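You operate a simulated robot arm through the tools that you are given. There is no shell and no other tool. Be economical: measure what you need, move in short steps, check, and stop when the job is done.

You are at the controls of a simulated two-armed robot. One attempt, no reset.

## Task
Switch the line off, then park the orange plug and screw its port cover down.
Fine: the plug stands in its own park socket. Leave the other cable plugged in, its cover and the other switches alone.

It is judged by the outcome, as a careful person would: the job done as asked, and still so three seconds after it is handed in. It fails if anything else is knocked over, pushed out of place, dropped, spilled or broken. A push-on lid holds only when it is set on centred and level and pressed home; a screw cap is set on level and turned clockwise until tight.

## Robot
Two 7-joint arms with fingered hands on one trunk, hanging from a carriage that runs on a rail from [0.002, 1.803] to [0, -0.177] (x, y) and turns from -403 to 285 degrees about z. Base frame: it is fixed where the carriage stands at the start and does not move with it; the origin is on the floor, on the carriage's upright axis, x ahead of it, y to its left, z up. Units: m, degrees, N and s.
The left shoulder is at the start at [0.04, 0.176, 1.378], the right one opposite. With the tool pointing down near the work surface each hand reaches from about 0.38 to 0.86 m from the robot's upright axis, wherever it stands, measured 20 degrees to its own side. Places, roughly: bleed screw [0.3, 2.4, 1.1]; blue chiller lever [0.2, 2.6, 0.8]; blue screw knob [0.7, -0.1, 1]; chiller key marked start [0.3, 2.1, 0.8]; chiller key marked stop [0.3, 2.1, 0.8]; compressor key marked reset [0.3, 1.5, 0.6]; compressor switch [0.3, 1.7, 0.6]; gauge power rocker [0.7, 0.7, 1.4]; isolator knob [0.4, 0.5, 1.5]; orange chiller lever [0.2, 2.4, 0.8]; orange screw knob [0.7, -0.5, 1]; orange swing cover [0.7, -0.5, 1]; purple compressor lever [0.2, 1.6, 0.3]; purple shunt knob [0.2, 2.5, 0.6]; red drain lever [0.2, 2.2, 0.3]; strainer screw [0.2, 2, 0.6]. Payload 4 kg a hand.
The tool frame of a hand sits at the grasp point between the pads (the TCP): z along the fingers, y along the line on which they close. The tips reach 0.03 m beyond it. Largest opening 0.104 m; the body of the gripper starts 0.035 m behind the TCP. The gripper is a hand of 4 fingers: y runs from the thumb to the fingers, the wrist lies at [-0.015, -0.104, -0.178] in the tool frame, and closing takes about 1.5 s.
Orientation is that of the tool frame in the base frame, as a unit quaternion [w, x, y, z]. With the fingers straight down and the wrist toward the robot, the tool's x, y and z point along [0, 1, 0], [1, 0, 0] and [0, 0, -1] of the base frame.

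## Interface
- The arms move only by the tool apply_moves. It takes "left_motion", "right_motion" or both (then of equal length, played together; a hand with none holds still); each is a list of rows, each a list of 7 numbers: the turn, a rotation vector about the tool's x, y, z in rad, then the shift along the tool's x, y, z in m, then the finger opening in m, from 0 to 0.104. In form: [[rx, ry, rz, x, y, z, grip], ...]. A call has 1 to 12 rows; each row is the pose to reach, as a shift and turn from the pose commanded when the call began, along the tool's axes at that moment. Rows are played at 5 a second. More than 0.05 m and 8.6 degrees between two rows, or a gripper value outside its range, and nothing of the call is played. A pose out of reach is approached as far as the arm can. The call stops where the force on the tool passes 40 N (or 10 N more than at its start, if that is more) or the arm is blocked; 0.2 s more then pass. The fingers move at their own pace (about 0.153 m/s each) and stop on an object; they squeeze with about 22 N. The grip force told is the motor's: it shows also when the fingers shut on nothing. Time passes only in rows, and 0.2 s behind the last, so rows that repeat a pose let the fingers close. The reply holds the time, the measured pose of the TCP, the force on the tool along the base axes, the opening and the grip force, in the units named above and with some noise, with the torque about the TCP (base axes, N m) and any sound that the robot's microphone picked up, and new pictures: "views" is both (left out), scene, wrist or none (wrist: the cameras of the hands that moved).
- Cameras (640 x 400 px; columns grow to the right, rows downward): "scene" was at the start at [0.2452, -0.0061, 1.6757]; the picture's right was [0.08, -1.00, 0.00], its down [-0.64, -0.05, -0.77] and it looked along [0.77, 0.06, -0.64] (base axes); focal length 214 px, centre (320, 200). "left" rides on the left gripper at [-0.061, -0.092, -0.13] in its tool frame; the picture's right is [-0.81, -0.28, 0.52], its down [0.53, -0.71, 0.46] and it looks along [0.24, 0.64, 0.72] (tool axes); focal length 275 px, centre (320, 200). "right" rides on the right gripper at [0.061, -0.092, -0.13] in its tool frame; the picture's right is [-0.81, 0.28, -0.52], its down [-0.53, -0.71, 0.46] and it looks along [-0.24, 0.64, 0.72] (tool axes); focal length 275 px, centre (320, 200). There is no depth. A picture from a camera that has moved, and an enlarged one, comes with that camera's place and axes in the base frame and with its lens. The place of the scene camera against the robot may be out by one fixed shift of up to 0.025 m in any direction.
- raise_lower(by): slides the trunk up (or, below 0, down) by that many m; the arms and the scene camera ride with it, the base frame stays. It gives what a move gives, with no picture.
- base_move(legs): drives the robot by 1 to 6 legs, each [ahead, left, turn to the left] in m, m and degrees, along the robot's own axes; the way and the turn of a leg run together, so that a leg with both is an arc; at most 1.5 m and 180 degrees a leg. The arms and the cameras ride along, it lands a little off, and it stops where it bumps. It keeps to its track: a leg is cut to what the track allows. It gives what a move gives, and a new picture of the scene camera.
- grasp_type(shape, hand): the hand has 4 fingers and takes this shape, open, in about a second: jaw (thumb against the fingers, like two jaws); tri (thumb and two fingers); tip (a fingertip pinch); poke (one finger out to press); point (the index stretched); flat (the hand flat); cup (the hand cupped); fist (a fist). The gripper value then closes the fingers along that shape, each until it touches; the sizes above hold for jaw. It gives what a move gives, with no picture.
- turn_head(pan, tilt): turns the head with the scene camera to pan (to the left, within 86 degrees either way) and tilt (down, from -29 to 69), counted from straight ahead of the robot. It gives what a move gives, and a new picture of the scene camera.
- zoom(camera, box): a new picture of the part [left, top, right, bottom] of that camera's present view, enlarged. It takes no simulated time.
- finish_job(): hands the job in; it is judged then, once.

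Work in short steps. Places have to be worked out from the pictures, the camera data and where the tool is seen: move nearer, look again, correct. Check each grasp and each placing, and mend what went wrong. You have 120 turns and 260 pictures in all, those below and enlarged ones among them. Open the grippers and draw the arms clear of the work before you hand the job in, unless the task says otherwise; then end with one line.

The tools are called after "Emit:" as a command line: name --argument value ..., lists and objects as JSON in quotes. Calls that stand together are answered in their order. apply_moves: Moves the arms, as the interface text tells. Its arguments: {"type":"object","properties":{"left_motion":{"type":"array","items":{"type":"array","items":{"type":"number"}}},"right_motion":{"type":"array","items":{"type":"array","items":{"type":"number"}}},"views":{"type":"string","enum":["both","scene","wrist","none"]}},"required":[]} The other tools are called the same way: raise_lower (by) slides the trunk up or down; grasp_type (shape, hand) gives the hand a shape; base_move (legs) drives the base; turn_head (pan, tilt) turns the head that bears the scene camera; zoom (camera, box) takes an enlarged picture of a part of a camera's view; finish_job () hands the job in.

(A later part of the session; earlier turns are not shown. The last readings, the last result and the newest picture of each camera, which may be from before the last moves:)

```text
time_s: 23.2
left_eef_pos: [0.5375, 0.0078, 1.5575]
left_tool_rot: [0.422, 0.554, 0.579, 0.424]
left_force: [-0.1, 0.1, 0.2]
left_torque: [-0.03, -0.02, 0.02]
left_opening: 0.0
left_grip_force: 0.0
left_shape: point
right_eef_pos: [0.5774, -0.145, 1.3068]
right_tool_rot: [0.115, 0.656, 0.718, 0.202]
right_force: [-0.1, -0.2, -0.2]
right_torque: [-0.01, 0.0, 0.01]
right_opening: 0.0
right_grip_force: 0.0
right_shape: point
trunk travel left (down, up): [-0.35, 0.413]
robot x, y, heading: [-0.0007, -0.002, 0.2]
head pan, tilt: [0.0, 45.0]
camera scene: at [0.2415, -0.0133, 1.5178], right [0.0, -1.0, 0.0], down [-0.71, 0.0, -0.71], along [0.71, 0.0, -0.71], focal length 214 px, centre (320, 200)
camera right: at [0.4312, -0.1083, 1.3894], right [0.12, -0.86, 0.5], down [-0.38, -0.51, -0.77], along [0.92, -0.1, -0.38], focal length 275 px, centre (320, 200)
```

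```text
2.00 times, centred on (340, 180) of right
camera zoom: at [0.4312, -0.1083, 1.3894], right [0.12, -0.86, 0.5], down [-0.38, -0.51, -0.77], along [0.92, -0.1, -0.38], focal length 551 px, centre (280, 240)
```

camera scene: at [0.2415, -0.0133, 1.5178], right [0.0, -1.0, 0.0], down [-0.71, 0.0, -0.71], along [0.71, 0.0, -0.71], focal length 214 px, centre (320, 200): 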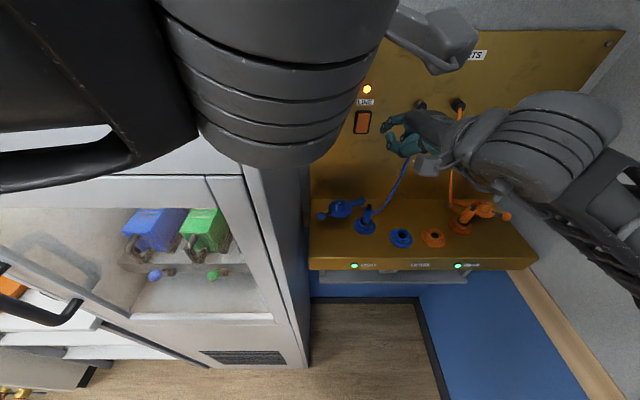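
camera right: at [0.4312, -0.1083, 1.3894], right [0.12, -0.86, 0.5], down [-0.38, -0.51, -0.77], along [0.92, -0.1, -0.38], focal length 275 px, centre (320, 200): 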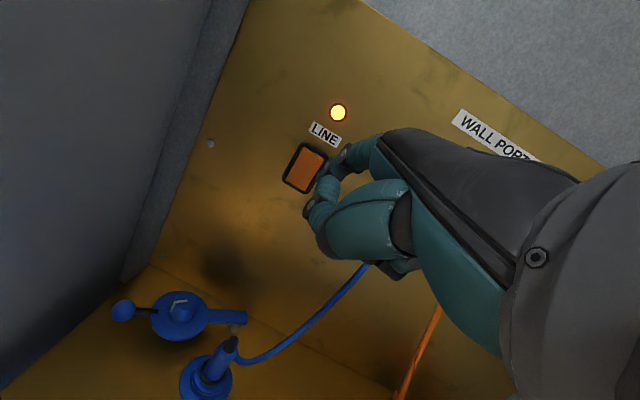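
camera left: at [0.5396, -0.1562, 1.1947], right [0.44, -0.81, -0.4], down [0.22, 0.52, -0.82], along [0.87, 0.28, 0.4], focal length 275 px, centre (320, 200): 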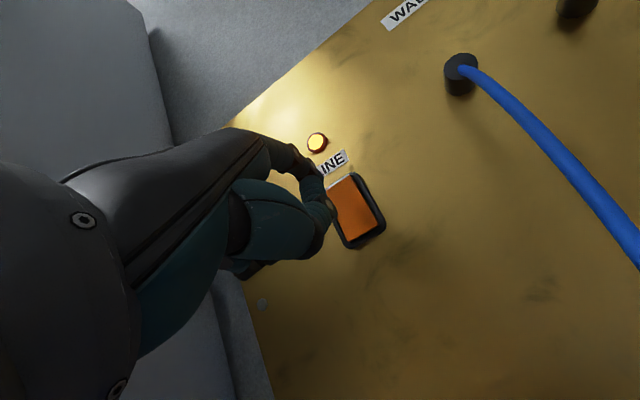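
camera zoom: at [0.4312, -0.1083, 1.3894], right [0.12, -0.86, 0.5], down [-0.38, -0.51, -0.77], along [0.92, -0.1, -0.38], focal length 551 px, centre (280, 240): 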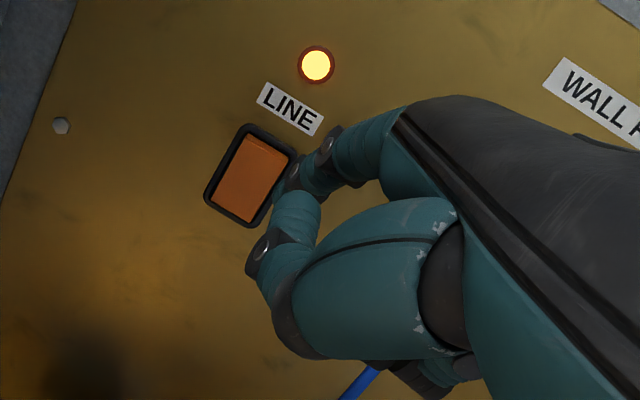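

The index tip sits about 5 cm from the TCP along tool y, not ahead of it, which explains the earlier missing contact. I'll pitch the hand up and bring the tip just in front of the rocker's top half.

Emit:
apply_moves --right_motion '[[-0.115, 0, 0, 0, 0.014, 0.014, 0], [-0.23, 0, 0, 0, 0.028, 0.028, 0], [-0.345, 0, 0, 0, 0.042, 0.043, 0], [-0.46, 0, 0, 0, 0.055, 0.058, 0], [-0.57, 0, 0, 0.001, 0.066, 0.072, 0], [-0.57, 0, 0, 0.001, 0.066, 0.072, 0]]' --views "wrist"

Emit:
zoom --camera "scene" --box '[340, 75, 500, 175]'

```text
time_s: 24.6
left_eef_pos: [0.537, 0.0084, 1.5579]
left_tool_rot: [0.423, 0.554, 0.578, 0.424]
left_force: [0.4, 0.0, -0.3]
left_torque: [0.01, -0.03, 0.04]
left_opening: 0.0001
left_grip_force: 0.0
left_shape: point
right_eef_pos: [0.6421, -0.1343, 1.285]
right_tool_rot: [0.245, 0.618, 0.663, 0.344]
right_force: [0.4, -0.8, 0.3]
right_torque: [0.0, 0.0, -0.01]
right_opening: 0.0
right_grip_force: 0.1
right_shape: point
right hand out of reach, approached as far as the arm can: row 4, 5, 6
trunk travel left (down, up): [-0.35, 0.413]
robot x, y, heading: [-0.0025, 0.0001, 0.1]
head pan, tilt: [0.0, 45.0]
camera right: at [0.4775, -0.0942, 1.3055], right [-0.11, -0.88, 0.46], down [-0.06, -0.46, -0.89], along [0.99, -0.13, 0.0], focal length 275 px, centre (320, 200)
```

right: 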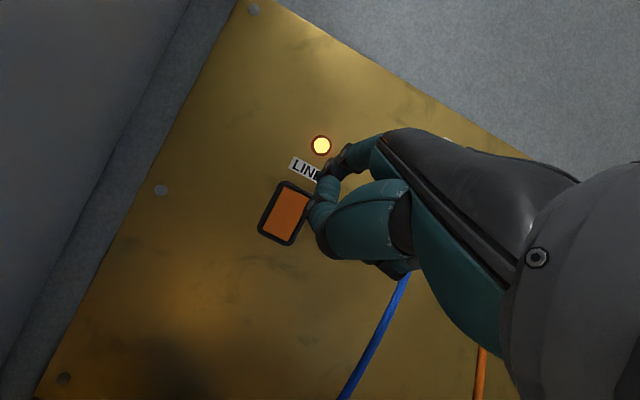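

```text
4.00 times, centred on (420, 125) of scene
camera zoom: at [0.2415, -0.0133, 1.5178], right [0.0, -1.0, 0.0], down [-0.71, 0.0, -0.71], along [0.71, 0.0, -0.71], focal length 858 px, centre (-80, 500)
```

zoom: 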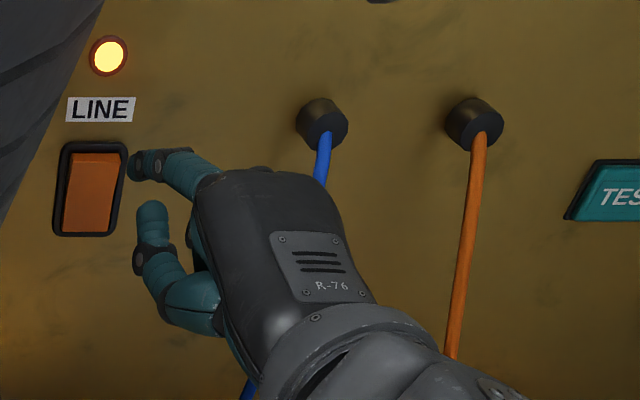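

The tip is about 2 cm right of and slightly above the rocker's upper half, still short of it. I'll shift left and down, then forward in small steps.

Emit:
apply_moves --right_motion '[[0, 0, 0, 0.008, 0.0, 0.02, 0], [0, 0, 0, 0.015, 0.0, 0.035, 0], [0, 0, 0, 0.015, 0.0, 0.04, 0]]' --views "wrist"

Emit:
zoom --camera "scene" --box '[340, 75, 460, 150]'

```text
time_s: 25.4
left_eef_pos: [0.5381, 0.0079, 1.5584]
left_tool_rot: [0.424, 0.554, 0.578, 0.424]
left_force: [0.5, 1.0, 1.0]
left_torque: [-0.02, 0.0, 0.0]
left_opening: 0.0
left_grip_force: 0.2
left_shape: point
right_eef_pos: [0.6714, -0.1131, 1.26]
right_tool_rot: [0.245, 0.619, 0.663, 0.342]
right_force: [0.7, 0.8, -0.8]
right_torque: [0.0, -0.01, 0.01]
right_opening: 0.0
right_grip_force: 0.1
right_shape: point
trunk travel left (down, up): [-0.35, 0.413]
robot x, y, heading: [0.0003, 0.0016, 0.2]
head pan, tilt: [0.0, 45.0]
camera right: at [0.5059, -0.0733, 1.2814], right [-0.12, -0.88, 0.46], down [-0.06, -0.46, -0.89], along [0.99, -0.13, 0.0], focal length 275 px, centre (320, 200)
```

right: 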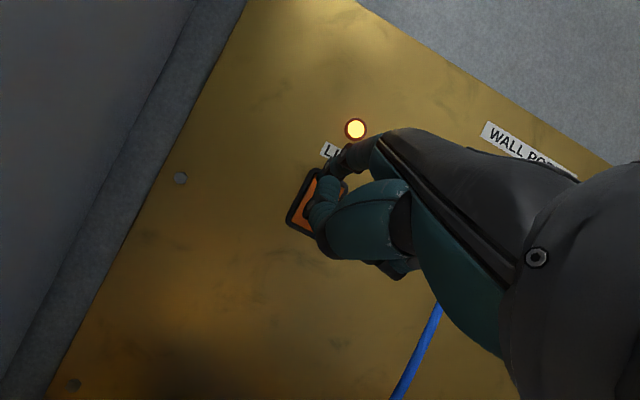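

```text
5.33 times, centred on (400, 112) of scene
camera zoom: at [0.2415, -0.0134, 1.5178], right [0.0, -1.0, 0.0], down [-0.71, 0.0, -0.71], along [0.71, 0.0, -0.71], focal length 1144 px, centre (-107, 667)
```

zoom: 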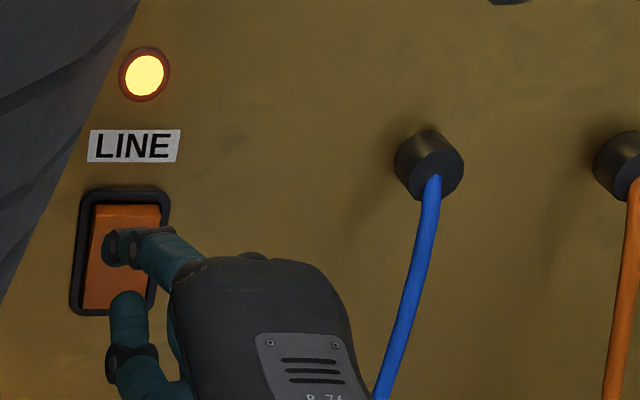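

The fingertip is now right in front of the rocker's upper half. I'll push straight toward the panel in small steps.

Emit:
apply_moves --right_motion '[[0, 0, 0, -0.001, 0.0065, 0.0075, 0], [0, 0, 0, -0.002, 0.0117, 0.0135, 0], [0, 0, 0, -0.003, 0.0163, 0.0188, 0], [0, 0, 0, -0.003, 0.0208, 0.024, 0], [0, 0, 0, -0.004, 0.025, 0.029, 0]]' --views "none"

Emit:
zoom --camera "scene" --box '[340, 75, 460, 150]'

```text
time_s: 26.5
left_eef_pos: [0.5365, 0.0065, 1.5574]
left_tool_rot: [0.423, 0.554, 0.578, 0.424]
left_force: [1.1, 0.3, -0.3]
left_torque: [0.01, -0.01, 0.02]
left_opening: 0.0
left_grip_force: 0.2
left_shape: point
right_eef_pos: [0.7022, -0.1101, 1.2662]
right_tool_rot: [0.248, 0.614, 0.663, 0.349]
right_force: [-21.5, -3.7, 6.4]
right_torque: [0.18, -0.89, -0.01]
right_opening: 0.096
right_grip_force: 0.1
right_shape: point
trunk travel left (down, up): [-0.35, 0.413]
robot x, y, heading: [0.0015, -0.0026, -0.1]
head pan, tilt: [0.0, 45.0]
stopped in row 5 (right hand): the force on the tool passed its limit at 47 N (the readings are from after the stop); the commanded pose is now the measured one
```

```text
5.33 times, centred on (400, 112) of scene
camera zoom: at [0.2408, -0.0142, 1.5177], right [0.0, -1.0, 0.0], down [-0.71, 0.0, -0.71], along [0.71, 0.0, -0.71], focal length 1144 px, centre (-107, 667)
```

zoom: 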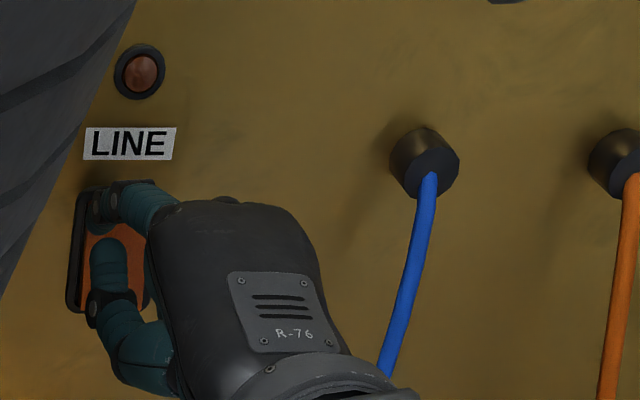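

The lamp has gone out, so the line is off. I'll back the hand straight off and confirm.

Emit:
apply_moves --right_motion '[[0, 0, 0, 0.002, -0.013, -0.015, 0], [0, 0, 0, 0.004, -0.026, -0.03, 0], [0, 0, 0, 0.007, -0.046, -0.052, 0], [0, 0, 0, 0.007, -0.068, -0.08, 0]]' --views "none"

Emit:
grasp_type --hand "right" --shape "jaw"

Emit:
zoom --camera "scene" --box '[320, 75, 560, 275]'

```text
time_s: 27.5
left_eef_pos: [0.5372, 0.0059, 1.5575]
left_tool_rot: [0.423, 0.554, 0.578, 0.424]
left_force: [-0.5, 0.0, 0.3]
left_torque: [0.0, 0.02, -0.01]
left_opening: 0.0
left_grip_force: 0.1
left_shape: point
right_eef_pos: [0.5973, -0.1175, 1.2668]
right_tool_rot: [0.247, 0.616, 0.663, 0.346]
right_force: [-0.1, 0.5, 1.0]
right_torque: [0.0, 0.02, 0.01]
right_opening: 0.0961
right_grip_force: 0.1
right_shape: point
trunk travel left (down, up): [-0.35, 0.413]
robot x, y, heading: [-0.0026, 0.0014, 0.1]
head pan, tilt: [0.0, 45.0]
```

```text
time_s: 28.4
left_eef_pos: [0.5372, 0.0063, 1.5577]
left_tool_rot: [0.424, 0.554, 0.578, 0.425]
left_force: [-0.1, -0.1, -0.3]
left_torque: [-0.01, -0.01, -0.01]
left_opening: 0.0
left_grip_force: 0.0
left_shape: point
right_eef_pos: [0.5994, -0.1159, 1.2657]
right_tool_rot: [0.246, 0.615, 0.664, 0.347]
right_force: [-0.3, -0.6, -0.1]
right_torque: [0.02, 0.01, -0.01]
right_opening: 0.1038
right_grip_force: 0.2
right_shape: jaw
trunk travel left (down, up): [-0.35, 0.413]
robot x, y, heading: [-0.0042, -0.0007, -0.5]
head pan, tilt: [0.0, 45.0]
```

```text
2.00 times, centred on (440, 175) of scene
camera zoom: at [0.2415, -0.0136, 1.5178], right [0.0, -1.0, 0.0], down [-0.71, 0.0, -0.71], along [0.71, 0.0, -0.71], focal length 429 px, centre (80, 250)
```

zoom: 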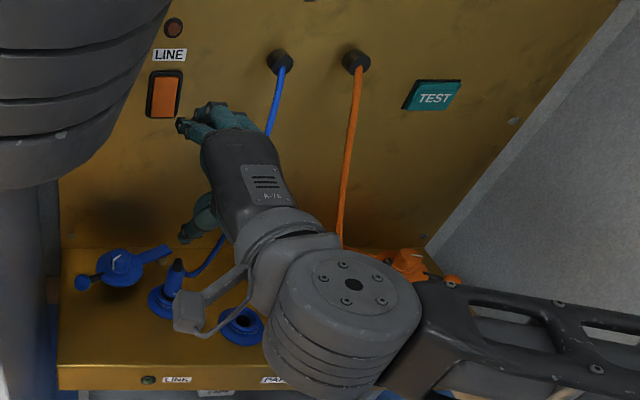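

The LINE lamp and LINK lamps are out and the rocker has flipped. Now I'll bring the right hand back, point it down, and move it to the orange side.

Emit:
apply_moves --right_motion '[[0.1, -0.017, 0.008, -0.01, -0.02, -0.04, 0.104], [0.21, -0.035, 0.016, -0.02, -0.04, -0.08, 0.104], [0.32, -0.053, 0.024, -0.045, -0.055, -0.115, 0.104], [0.43, -0.072, 0.033, -0.085, -0.06, -0.13, 0.104], [0.54, -0.09, 0.041, -0.125, -0.063, -0.145, 0.104], [0.65, -0.108, 0.05, -0.165, -0.066, -0.155, 0.104], [0.76, -0.127, 0.058, -0.205, -0.069, -0.165, 0.104], [0.86, -0.144, 0.066, -0.24, -0.071, -0.174, 0.104], [0.86, -0.144, 0.066, -0.24, -0.071, -0.174, 0.104]]'

```text
time_s: 30.4
left_eef_pos: [0.5384, 0.0074, 1.5583]
left_tool_rot: [0.423, 0.554, 0.578, 0.424]
left_force: [1.2, 0.5, -0.8]
left_torque: [-0.02, 0.05, 0.01]
left_opening: 0.0003
left_grip_force: 0.1
left_shape: point
right_eef_pos: [0.4509, -0.3802, 1.2978]
right_tool_rot: [0.001, 0.706, 0.708, 0.003]
right_force: [-1.1, -0.9, -0.3]
right_torque: [-0.01, -0.01, 0.0]
right_opening: 0.1037
right_grip_force: 0.0
right_shape: jaw
trunk travel left (down, up): [-0.35, 0.413]
robot x, y, heading: [0.0005, 0.0011, -0.2]
head pan, tilt: [0.0, 45.0]
camera scene: at [0.2415, -0.0136, 1.5178], right [0.0, -1.0, 0.0], down [-0.71, 0.0, -0.71], along [0.71, 0.0, -0.71], focal length 214 px, centre (320, 200)
camera right: at [0.3574, -0.3198, 1.4284], right [0.28, -0.81, 0.52], down [-0.71, -0.54, -0.46], along [0.65, -0.24, -0.72], focal length 275 px, centre (320, 200)
```

scene: 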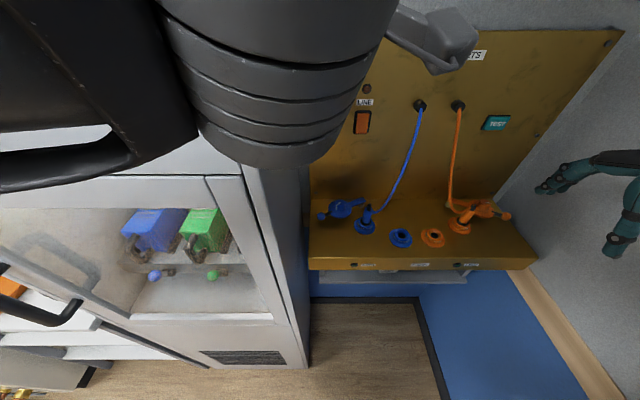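
right: 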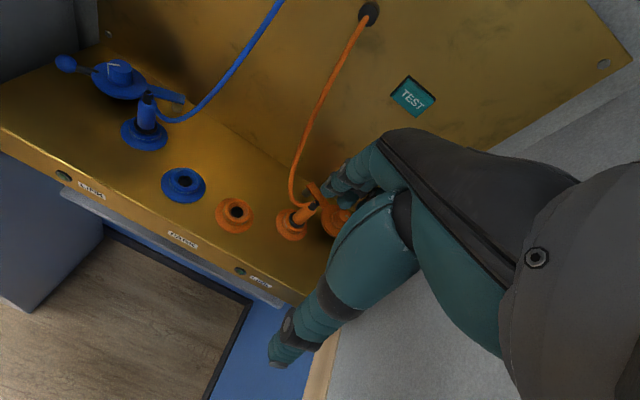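

All clear. I'll enlarge for precise plug, park and cover geometry.

Emit:
zoom --camera "scene" --box '[370, 180, 530, 280]'

Emit:
zoom --camera "right" --box '[100, 60, 380, 260]'

```text
4.00 times, centred on (450, 230) of scene
camera zoom: at [0.2415, -0.0136, 1.5178], right [0.0, -1.0, 0.0], down [-0.71, 0.0, -0.71], along [0.71, 0.0, -0.71], focal length 858 px, centre (-200, 80)
```

zoom: 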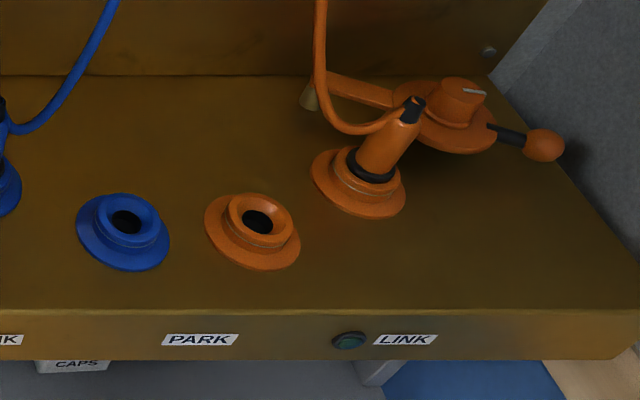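

```text
2.00 times, centred on (240, 160) of right
camera zoom: at [0.3574, -0.3198, 1.4284], right [0.28, -0.81, 0.52], down [-0.71, -0.54, -0.46], along [0.65, -0.24, -0.72], focal length 551 px, centre (480, 280)
```

zoom: 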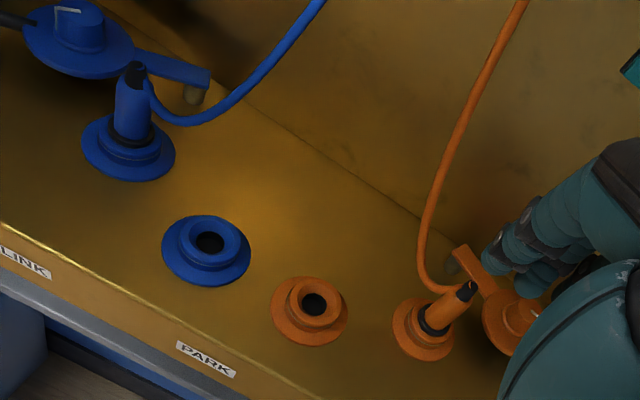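

The plug stands vertical at (0.635, -0.422), with its top at 1.10 and rim near 1.03. The park rim is at (0.592, -0.328, 1.033). The cable leaves the plug toward (+x, +y), so I'll yaw the hand 32° to keep the cable in the gap and hover above the plug.

Emit:
apply_moves --right_motion '[[0, 0, 0.112, -0.008, 0.04, 0.0, 0.07], [0, 0, 0.224, -0.016, 0.08, 0.01, 0.07], [0, 0, 0.336, -0.025, 0.12, 0.03, 0.07], [0, 0, 0.448, -0.034, 0.155, 0.065, 0.07], [0, 0, 0.56, -0.042, 0.184, 0.098, 0.07], [0, 0, 0.56, -0.042, 0.184, 0.098, 0.07]]'

Emit:
zoom --camera "scene" --box '[370, 140, 530, 260]'

Emit:
zoom --camera "right" --box '[200, 130, 480, 350]'

```text
refused: row 4 steps farther than a row can; nothing moved
```

```text
3.33 times, centred on (450, 200) of scene
camera zoom: at [0.2415, -0.0136, 1.5178], right [0.0, -1.0, 0.0], down [-0.71, 0.0, -0.71], along [0.71, 0.0, -0.71], focal length 715 px, centre (-113, 200)
```

zoom: 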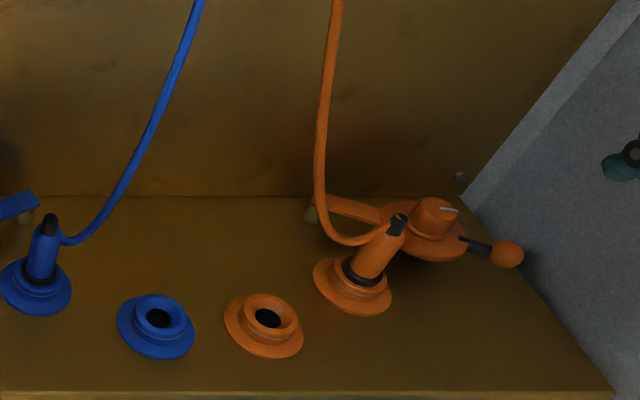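

```text
1.82 times, centred on (340, 240) of right
camera zoom: at [0.3574, -0.3198, 1.4284], right [0.28, -0.81, 0.52], down [-0.71, -0.54, -0.46], along [0.65, -0.24, -0.72], focal length 500 px, centre (284, 127)
```

zoom: 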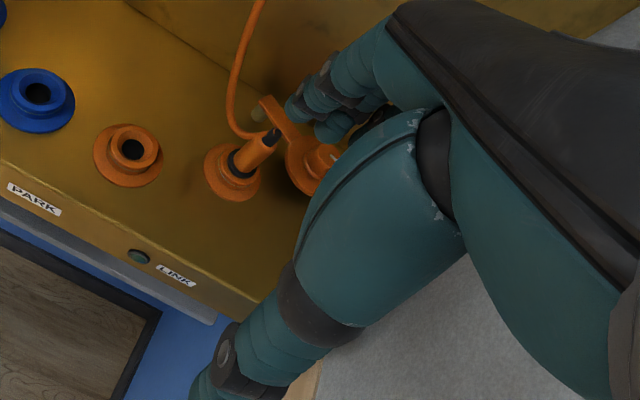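

A row was slightly too long. I'll send the same path again with smaller steps.

Emit:
apply_moves --right_motion '[[0, 0, 0.09, -0.006, 0.035, 0.0, 0.07], [0, 0, 0.18, -0.012, 0.07, 0.005, 0.07], [0, 0, 0.28, -0.02, 0.105, 0.02, 0.07], [0, 0, 0.37, -0.028, 0.135, 0.045, 0.07], [0, 0, 0.46, -0.035, 0.16, 0.07, 0.07], [0, 0, 0.56, -0.042, 0.184, 0.098, 0.07], [0, 0, 0.56, -0.042, 0.184, 0.098, 0.07]]'

Emit:
zoom --camera "scene" --box '[370, 140, 530, 260]'

Emit:
zoom --camera "right" --box '[200, 130, 480, 350]'

```text
time_s: 32.0
left_eef_pos: [0.5371, 0.0083, 1.5586]
left_tool_rot: [0.423, 0.554, 0.578, 0.424]
left_force: [0.6, -0.2, 0.3]
left_torque: [-0.02, 0.01, -0.01]
left_opening: 0.0003
left_grip_force: 0.0
left_shape: point
right_eef_pos: [0.6347, -0.4225, 1.2011]
right_tool_rot: [0.001, 0.874, 0.485, 0.004]
right_force: [0.1, 0.5, 0.1]
right_torque: [0.05, 0.0, 0.0]
right_opening: 0.0705
right_grip_force: 0.1
right_shape: jaw
trunk travel left (down, up): [-0.35, 0.413]
robot x, y, heading: [-0.0027, 0.0035, 0.1]
head pan, tilt: [0.0, 45.0]
camera scene: at [0.2415, -0.0137, 1.5178], right [0.0, -1.0, 0.0], down [-0.71, 0.0, -0.71], along [0.71, 0.0, -0.71], focal length 214 px, centre (320, 200)
camera right: at [0.5882, -0.3221, 1.3319], right [-0.2, -0.83, 0.52], down [-0.88, -0.07, -0.46], along [0.42, -0.55, -0.72], focal length 275 px, centre (320, 200)
```

scene: 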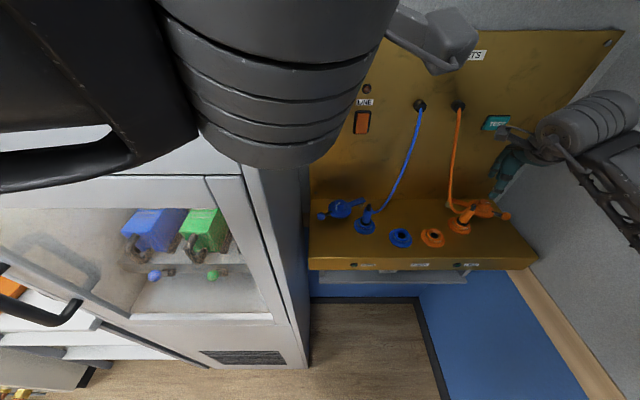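
right: 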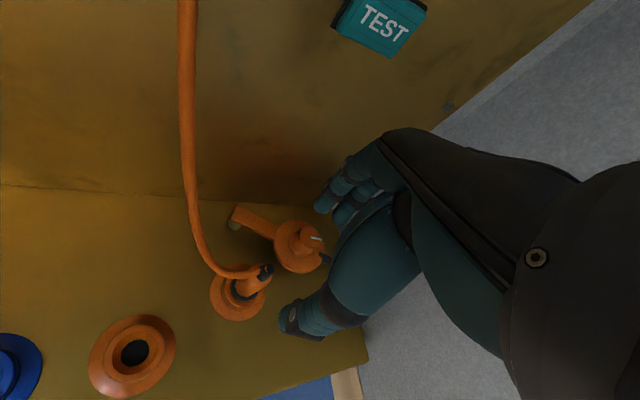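

```text
3.33 times, centred on (450, 200) of scene
camera zoom: at [0.2415, -0.0137, 1.5178], right [0.0, -1.0, 0.0], down [-0.71, 0.0, -0.71], along [0.71, 0.0, -0.71], focal length 715 px, centre (-113, 200)
```

zoom: 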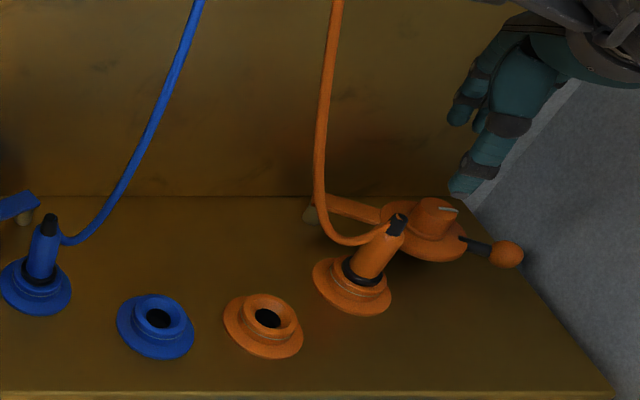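

```text
1.82 times, centred on (340, 240) of right
camera zoom: at [0.5882, -0.3221, 1.3319], right [-0.2, -0.83, 0.52], down [-0.88, -0.07, -0.46], along [0.42, -0.55, -0.72], focal length 500 px, centre (284, 127)
```

zoom: 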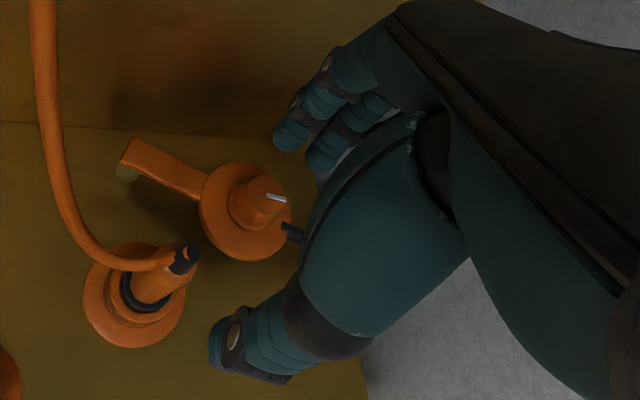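

The plug is right beneath the TCP, at (0.638, -0.42) by this camera. I'll descend most of the way and check.

Emit:
apply_moves --right_motion '[[0, 0, 0, -0.001, 0.003, 0.03, 0.075], [0, 0, 0, -0.001, 0.003, 0.06, 0.075], [0, 0, 0, -0.001, 0.003, 0.085, 0.075]]' --views "wrist"

Emit:
zoom --camera "scene" --box '[410, 160, 530, 250]'

```text
time_s: 32.8
left_eef_pos: [0.5384, 0.0068, 1.5579]
left_tool_rot: [0.424, 0.554, 0.577, 0.425]
left_force: [-0.2, 0.0, -0.2]
left_torque: [-0.04, -0.01, -0.01]
left_opening: 0.0001
left_grip_force: 0.1
left_shape: point
right_eef_pos: [0.6376, -0.4246, 1.1155]
right_tool_rot: [0.002, 0.874, 0.485, 0.004]
right_force: [-0.1, -0.6, 0.8]
right_torque: [0.01, -0.01, 0.01]
right_opening: 0.0746
right_grip_force: 0.2
right_shape: jaw
trunk travel left (down, up): [-0.35, 0.413]
robot x, y, heading: [0.0013, 0.0019, -0.3]
head pan, tilt: [0.0, 45.0]
camera right: at [0.5907, -0.3245, 1.2467], right [-0.2, -0.83, 0.51], down [-0.88, -0.07, -0.46], along [0.42, -0.55, -0.72], focal length 275 px, centre (320, 200)
```

right: 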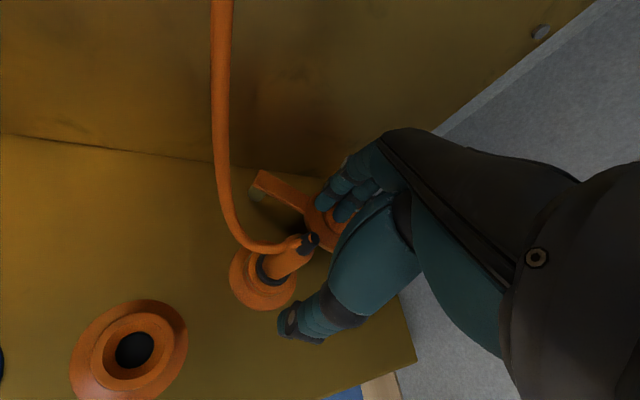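

```text
4.44 times, centred on (470, 205) of scene
camera zoom: at [0.2414, -0.0136, 1.5178], right [0.0, -1.0, 0.0], down [-0.71, 0.0, -0.71], along [0.71, 0.0, -0.71], focal length 953 px, centre (-347, 178)
```

zoom: 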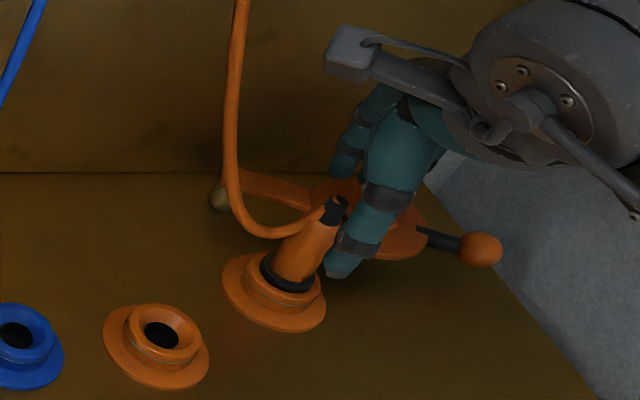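

By both views the plug is about 8 mm toward tool +x. I'll correct that, descend to z≈1.075, and close.

Emit:
apply_moves --right_motion '[[0, 0, 0, 0.008, 0.001, 0.012, 0.075], [0, 0, 0, 0.008, 0.001, 0.028, 0.075], [0, 0, 0, 0.008, 0.001, 0.042, 0.075], [0, 0, 0, 0.008, 0.001, 0.042, 0.075]]' --views "wrist"

Emit:
zoom --camera "scene" --box '[410, 160, 530, 250]'

```text
time_s: 33.8
left_eef_pos: [0.5383, 0.0073, 1.5574]
left_tool_rot: [0.423, 0.554, 0.578, 0.424]
left_force: [-1.2, 0.4, 0.4]
left_torque: [-0.03, 0.0, 0.0]
left_opening: 0.0
left_grip_force: 0.1
left_shape: point
right_eef_pos: [0.6428, -0.4178, 1.0732]
right_tool_rot: [0.001, 0.874, 0.485, 0.004]
right_force: [0.0, -0.1, -0.2]
right_torque: [0.0, 0.03, 0.03]
right_opening: 0.0748
right_grip_force: 0.1
right_shape: jaw
trunk travel left (down, up): [-0.35, 0.413]
robot x, y, heading: [-0.003, 0.0018, 0.1]
head pan, tilt: [0.0, 45.0]
camera right: at [0.5967, -0.3177, 1.2048], right [-0.2, -0.83, 0.52], down [-0.88, -0.08, -0.46], along [0.42, -0.55, -0.72], focal length 275 px, centre (320, 200)
```

right: 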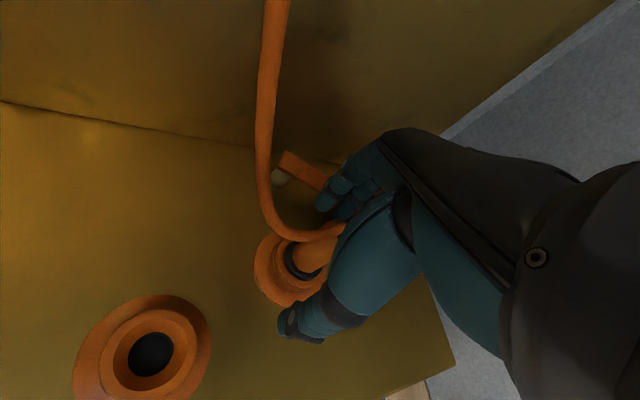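

```text
4.44 times, centred on (470, 205) of scene
camera zoom: at [0.2415, -0.0137, 1.5178], right [0.0, -1.0, 0.0], down [-0.71, 0.0, -0.71], along [0.71, 0.0, -0.71], focal length 953 px, centre (-347, 178)
```

zoom: 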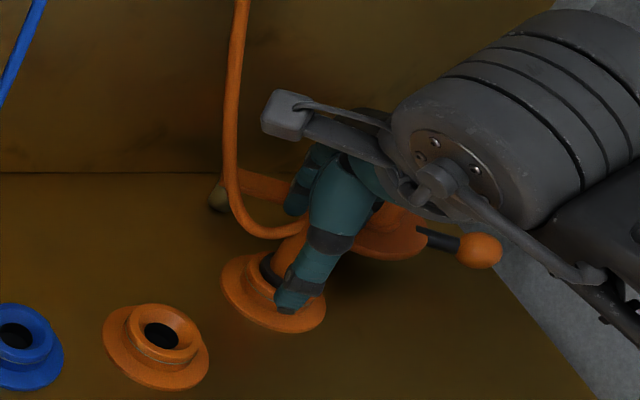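

The plug is between thumb and fingers with the cable in the gap. Closing now.

Emit:
apply_moves --right_motion '[[0, 0, 0, 0, 0, 0, 0.04], [0, 0, 0, 0, 0, 0, 0.02], [0, 0, 0, 0, 0, 0, 0.0], [0, 0, 0, 0, 0, 0, 0.0], [0, 0, 0, 0, 0, 0, 0.0], [0, 0, 0, 0, 0, 0, 0.0], [0, 0, 0, 0, 0, 0, 0.0], [0, 0, 0, 0, 0, 0, 0.0]]' --views "wrist"

Emit:
zoom --camera "scene" --box '[410, 160, 530, 250]'

```text
time_s: 35.6
left_eef_pos: [0.5374, 0.007, 1.5576]
left_tool_rot: [0.423, 0.554, 0.578, 0.424]
left_force: [0.7, -0.5, 0.2]
left_torque: [-0.04, 0.0, 0.0]
left_opening: 0.0
left_grip_force: 0.1
left_shape: point
right_eef_pos: [0.6438, -0.4179, 1.0738]
right_tool_rot: [0.001, 0.874, 0.486, 0.003]
right_force: [1.2, -2.1, -0.2]
right_torque: [-0.06, -0.09, 0.01]
right_opening: 0.0162
right_grip_force: 21.9
right_shape: jaw
trunk travel left (down, up): [-0.35, 0.413]
robot x, y, heading: [-0.0021, -0.0035, -0.4]
head pan, tilt: [0.0, 45.0]
camera right: at [0.5968, -0.3177, 1.2051], right [-0.2, -0.83, 0.51], down [-0.88, -0.08, -0.46], along [0.42, -0.55, -0.72], focal length 275 px, centre (320, 200)
```

right: 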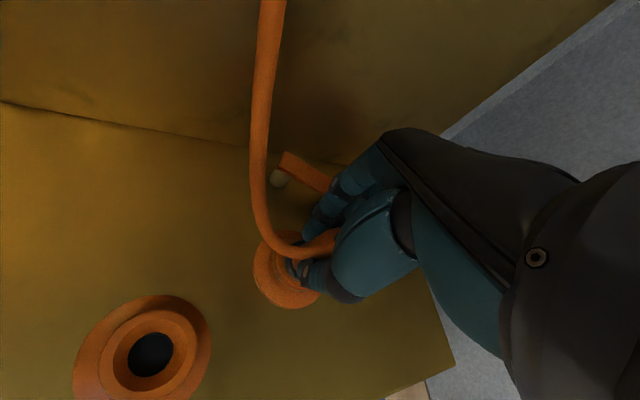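

```text
4.44 times, centred on (470, 205) of scene
camera zoom: at [0.2416, -0.0137, 1.5178], right [0.0, -1.0, 0.0], down [-0.71, 0.0, -0.71], along [0.71, 0.0, -0.71], focal length 953 px, centre (-347, 178)
```

zoom: 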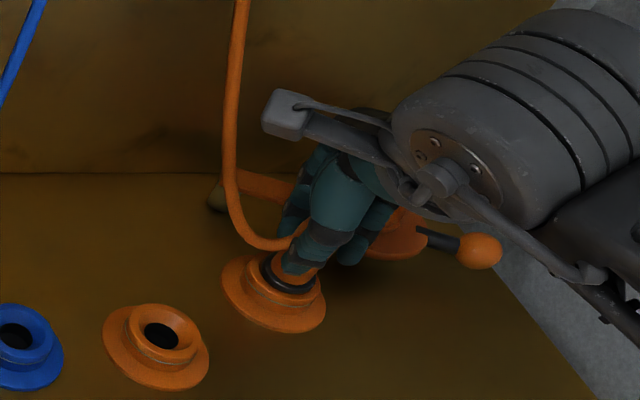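

It's gripped at 16 mm. I'll pull straight up in small steps.

Emit:
apply_moves --right_motion '[[0, 0, 0, 0, 0, -0.01, 0], [0, 0, 0, 0, 0, -0.02, 0], [0, 0, 0, 0, 0, -0.03, 0], [0, 0, 0, 0, 0, -0.045, 0], [0, 0, 0, 0, 0, -0.06, 0]]' --views "wrist"

Emit:
zoom --camera "scene" --box '[410, 160, 530, 250]'

```text
time_s: 36.8
left_eef_pos: [0.538, 0.0079, 1.5578]
left_tool_rot: [0.422, 0.553, 0.579, 0.425]
left_force: [-0.6, 0.2, 0.2]
left_torque: [-0.04, -0.01, -0.05]
left_opening: 0.0
left_grip_force: 0.0
left_shape: point
right_eef_pos: [0.6435, -0.4181, 1.134]
right_tool_rot: [0.001, 0.874, 0.485, 0.004]
right_force: [0.2, 0.1, -1.2]
right_torque: [-0.02, 0.0, -0.01]
right_opening: 0.0161
right_grip_force: 22.0
right_shape: jaw
trunk travel left (down, up): [-0.35, 0.413]
robot x, y, heading: [-0.0025, 0.0031, -0.0]
head pan, tilt: [0.0, 45.0]
camera right: at [0.5961, -0.3179, 1.2652], right [-0.2, -0.83, 0.51], down [-0.88, -0.08, -0.46], along [0.42, -0.55, -0.72], focal length 275 px, centre (320, 200)
```

right: 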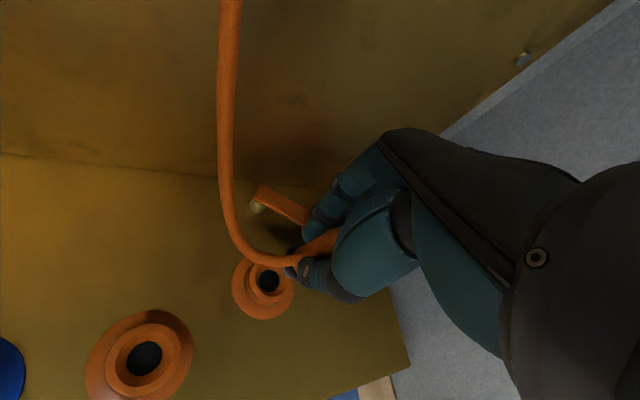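

```text
4.44 times, centred on (470, 205) of scene
camera zoom: at [0.2415, -0.0136, 1.5178], right [0.0, -1.0, 0.0], down [-0.71, 0.0, -0.71], along [0.71, 0.0, -0.71], focal length 953 px, centre (-347, 178)
```

zoom: 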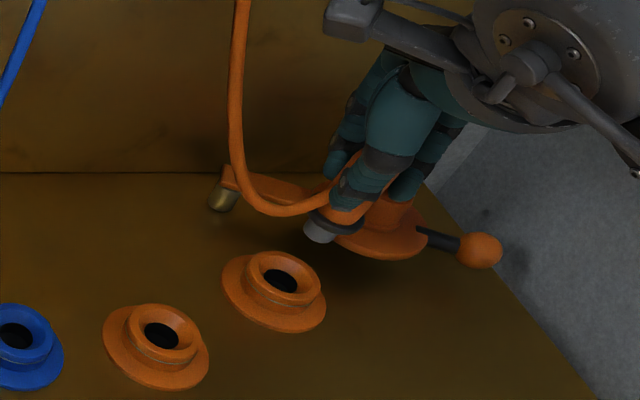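

The plug is out and clear. By both cameras the park socket lies at about (-0.043, +0.092) from the port, so I'll move over it at this height.

Emit:
apply_moves --right_motion '[[0, 0, 0, 0.018, -0.028, 0, 0], [0, 0, 0, 0.037, -0.057, 0, 0], [0, 0, 0, 0.055, -0.085, 0, 0], [0, 0, 0, 0.055, -0.085, 0, 0]]' --views "wrist"

Emit:
zoom --camera "scene" --box '[380, 180, 500, 270]'

Emit:
zoom --camera "right" --box '[200, 180, 400, 320]'

```text
time_s: 37.8
left_eef_pos: [0.5376, 0.0069, 1.5574]
left_tool_rot: [0.424, 0.554, 0.577, 0.424]
left_force: [-0.4, 1.4, 0.1]
left_torque: [-0.02, -0.02, -0.02]
left_opening: 0.0001
left_grip_force: 0.0
left_shape: point
right_eef_pos: [0.5999, -0.3266, 1.1341]
right_tool_rot: [0.002, 0.874, 0.485, 0.003]
right_force: [0.7, 0.2, -0.8]
right_torque: [0.03, -0.05, 0.01]
right_opening: 0.0162
right_grip_force: 21.9
right_shape: jaw
trunk travel left (down, up): [-0.35, 0.413]
robot x, y, heading: [-0.0015, 0.0008, -0.3]
head pan, tilt: [0.0, 45.0]
camera right: at [0.5534, -0.2259, 1.2653], right [-0.2, -0.83, 0.51], down [-0.88, -0.08, -0.46], along [0.42, -0.55, -0.72], focal length 275 px, centre (320, 200)
```

right: 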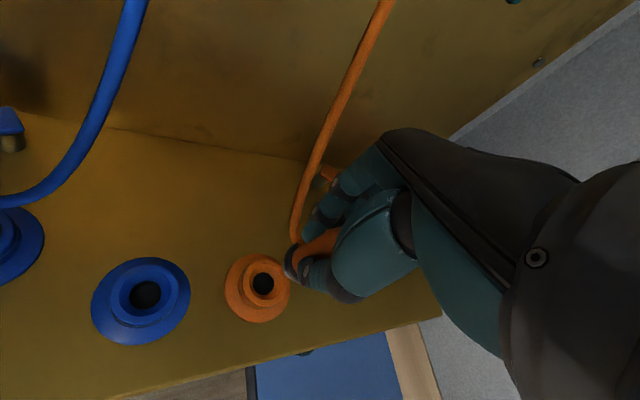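

```text
4.44 times, centred on (440, 225) of scene
camera zoom: at [0.2415, -0.0137, 1.5178], right [0.0, -1.0, 0.0], down [-0.71, 0.0, -0.71], along [0.71, 0.0, -0.71], focal length 953 px, centre (-213, 89)
```

zoom: 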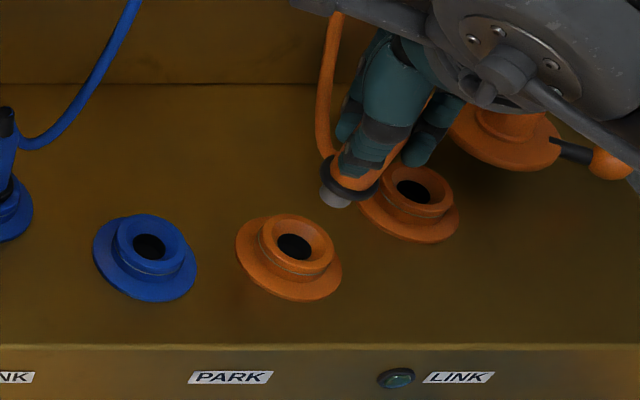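

```text
2.86 times, centred on (300, 250) of right
camera zoom: at [0.5534, -0.2259, 1.2653], right [-0.2, -0.83, 0.51], down [-0.88, -0.08, -0.46], along [0.42, -0.55, -0.72], focal length 786 px, centre (377, 57)
```

zoom: 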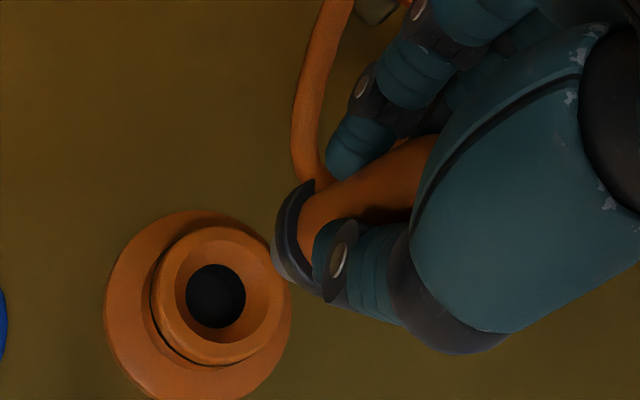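

Comparing where the hole sits in view over the port and here, I'm off by about (-1.5, +3.5) mm. I'll correct, descend partway, and look.

Emit:
apply_moves --right_motion '[[0, 0, 0, 0.0022, -0.0032, 0.0, 0], [0, 0, 0, 0.0022, -0.0032, 0.015, 0], [0, 0, 0, 0.0022, -0.0032, 0.025, 0]]' --views "none"

Emit:
zoom --camera "scene" --box '[400, 200, 464, 240]'

Emit:
zoom --camera "right" --box '[220, 180, 380, 320]'

```text
time_s: 38.6
left_eef_pos: [0.5372, 0.007, 1.5579]
left_tool_rot: [0.423, 0.554, 0.577, 0.424]
left_force: [-0.2, 0.0, 0.1]
left_torque: [0.02, -0.01, -0.01]
left_opening: 0.0001
left_grip_force: 0.1
left_shape: point
right_eef_pos: [0.5983, -0.3235, 1.1098]
right_tool_rot: [0.001, 0.874, 0.485, 0.004]
right_force: [-0.1, 0.0, -0.6]
right_torque: [-0.05, 0.03, 0.01]
right_opening: 0.0164
right_grip_force: 21.5
right_shape: jaw
trunk travel left (down, up): [-0.35, 0.413]
robot x, y, heading: [-0.0007, -0.0012, -0.2]
head pan, tilt: [0.0, 45.0]
```

```text
10.00 times, centred on (432, 220) of scene
camera zoom: at [0.2415, -0.0136, 1.5178], right [0.0, -1.0, 0.0], down [-0.71, 0.0, -0.71], along [0.71, 0.0, -0.71], focal length 2145 px, centre (-800, 0)
```

zoom: 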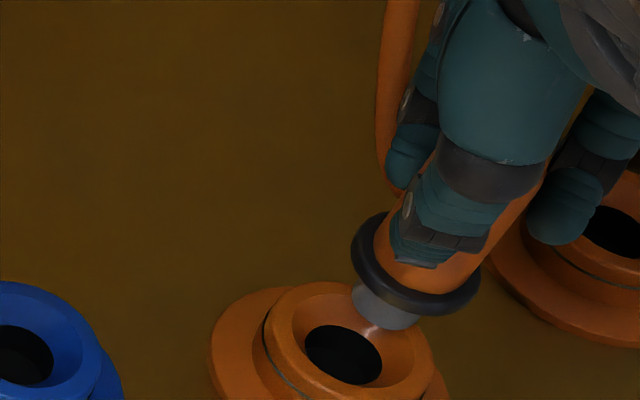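

```text
2.86 times, centred on (300, 250) of right
camera zoom: at [0.5518, -0.2221, 1.2399], right [-0.2, -0.83, 0.52], down [-0.88, -0.08, -0.46], along [0.42, -0.55, -0.72], focal length 786 px, centre (377, 57)
```

zoom: 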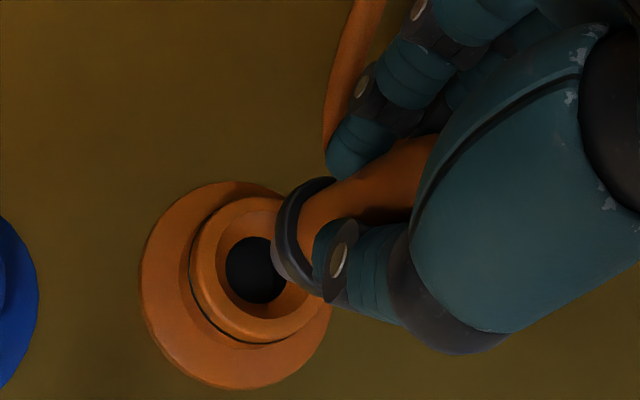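

The socket has a wide funnel and the prong is above it. I'll descend in fine steps, watching force.

Emit:
apply_moves --right_motion '[[0, 0, 0, 0, 0, 0.008, 0], [0, 0, 0, 0, 0, 0.015, 0], [0, 0, 0, 0, 0, 0.02, 0]]' --views "none"

Emit:
zoom --camera "scene" --box '[400, 200, 464, 240]'

Emit:
zoom --camera "right" --box '[220, 180, 380, 320]'

```text
time_s: 39.4
left_eef_pos: [0.5377, 0.0074, 1.5582]
left_tool_rot: [0.424, 0.554, 0.577, 0.425]
left_force: [-0.2, 0.3, -0.1]
left_torque: [-0.02, 0.01, 0.01]
left_opening: 0.0
left_grip_force: 0.1
left_shape: point
right_eef_pos: [0.5987, -0.3229, 1.0879]
right_tool_rot: [0.001, 0.874, 0.485, 0.004]
right_force: [-0.1, -0.8, -0.5]
right_torque: [-0.03, 0.07, 0.01]
right_opening: 0.0164
right_grip_force: 21.9
right_shape: jaw
trunk travel left (down, up): [-0.35, 0.413]
robot x, y, heading: [0.002, -0.0013, 0.0]
head pan, tilt: [0.0, 45.0]
```

```text
10.00 times, centred on (432, 220) of scene
camera zoom: at [0.2415, -0.0136, 1.5178], right [0.0, -1.0, 0.0], down [-0.71, 0.0, -0.71], along [0.71, 0.0, -0.71], focal length 2145 px, centre (-800, 0)
```

zoom: 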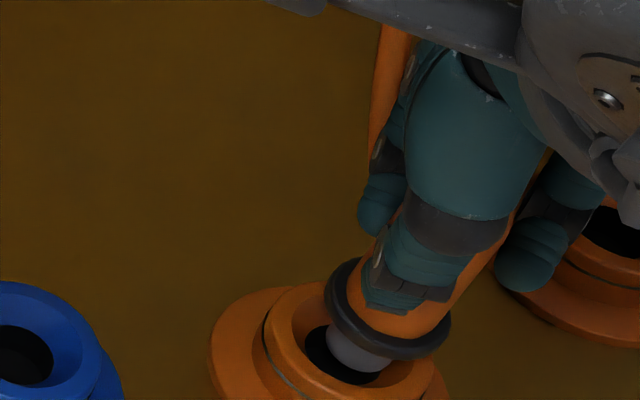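

```text
2.86 times, centred on (300, 250) of right
camera zoom: at [0.5521, -0.2225, 1.2196], right [-0.2, -0.83, 0.51], down [-0.88, -0.07, -0.46], along [0.42, -0.55, -0.72], focal length 786 px, centre (377, 57)
```

zoom: 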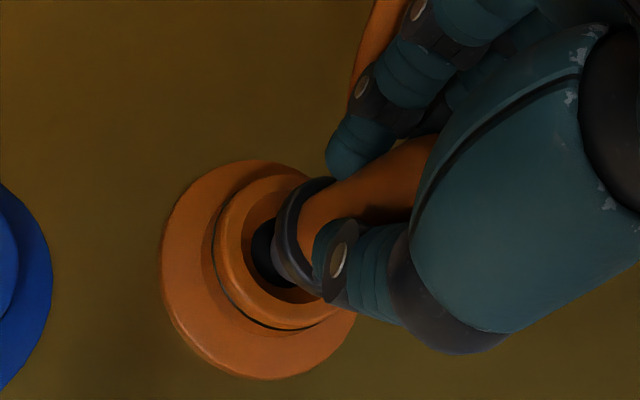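

The prong is entering the hole with no force. I'll press it down to the seat.

Emit:
apply_moves --right_motion '[[0, 0, 0, 0, 0, 0.006, 0], [0, 0, 0, 0, 0, 0.011, 0], [0, 0, 0, 0, 0, 0.015, 0], [0, 0, 0, 0, 0, 0.018, 0]]' --views "none"

Emit:
zoom --camera "scene" --box '[390, 190, 486, 250]'

Emit:
zoom --camera "right" --box '[220, 180, 380, 320]'

```text
time_s: 40.4
left_eef_pos: [0.5381, 0.0071, 1.5577]
left_tool_rot: [0.423, 0.554, 0.578, 0.424]
left_force: [-0.8, -0.3, -0.1]
left_torque: [-0.03, 0.01, -0.02]
left_opening: 0.0
left_grip_force: 0.1
left_shape: point
right_eef_pos: [0.6003, -0.3232, 1.0724]
right_tool_rot: [0.001, 0.874, 0.486, 0.005]
right_force: [1.6, 0.7, 3.5]
right_torque: [-0.02, -0.05, -0.02]
right_opening: 0.0164
right_grip_force: 21.6
right_shape: jaw
trunk travel left (down, up): [-0.35, 0.413]
robot x, y, heading: [0.0003, -0.0008, -0.1]
head pan, tilt: [0.0, 45.0]
```

```text
6.67 times, centred on (438, 220) of scene
camera zoom: at [0.2418, -0.0136, 1.518], right [0.0, -1.0, 0.0], down [-0.71, 0.0, -0.71], along [0.71, 0.0, -0.71], focal length 1430 px, centre (-467, 67)
```

zoom: 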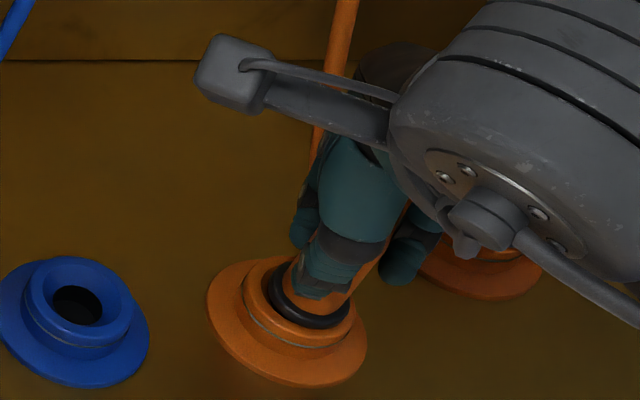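

```text
2.86 times, centred on (300, 250) of right
camera zoom: at [0.5528, -0.2228, 1.203], right [-0.2, -0.83, 0.51], down [-0.88, -0.08, -0.46], along [0.43, -0.55, -0.72], focal length 786 px, centre (377, 57)
```

zoom: 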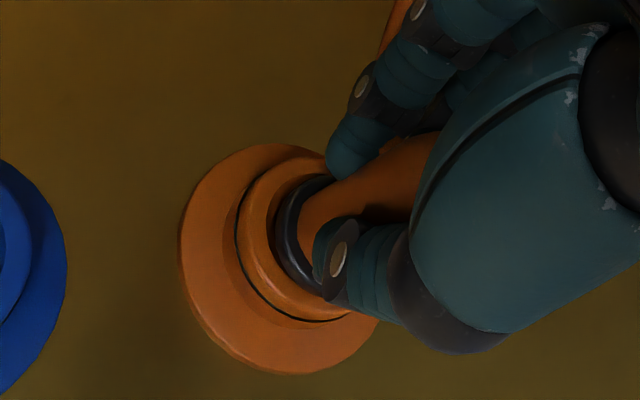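

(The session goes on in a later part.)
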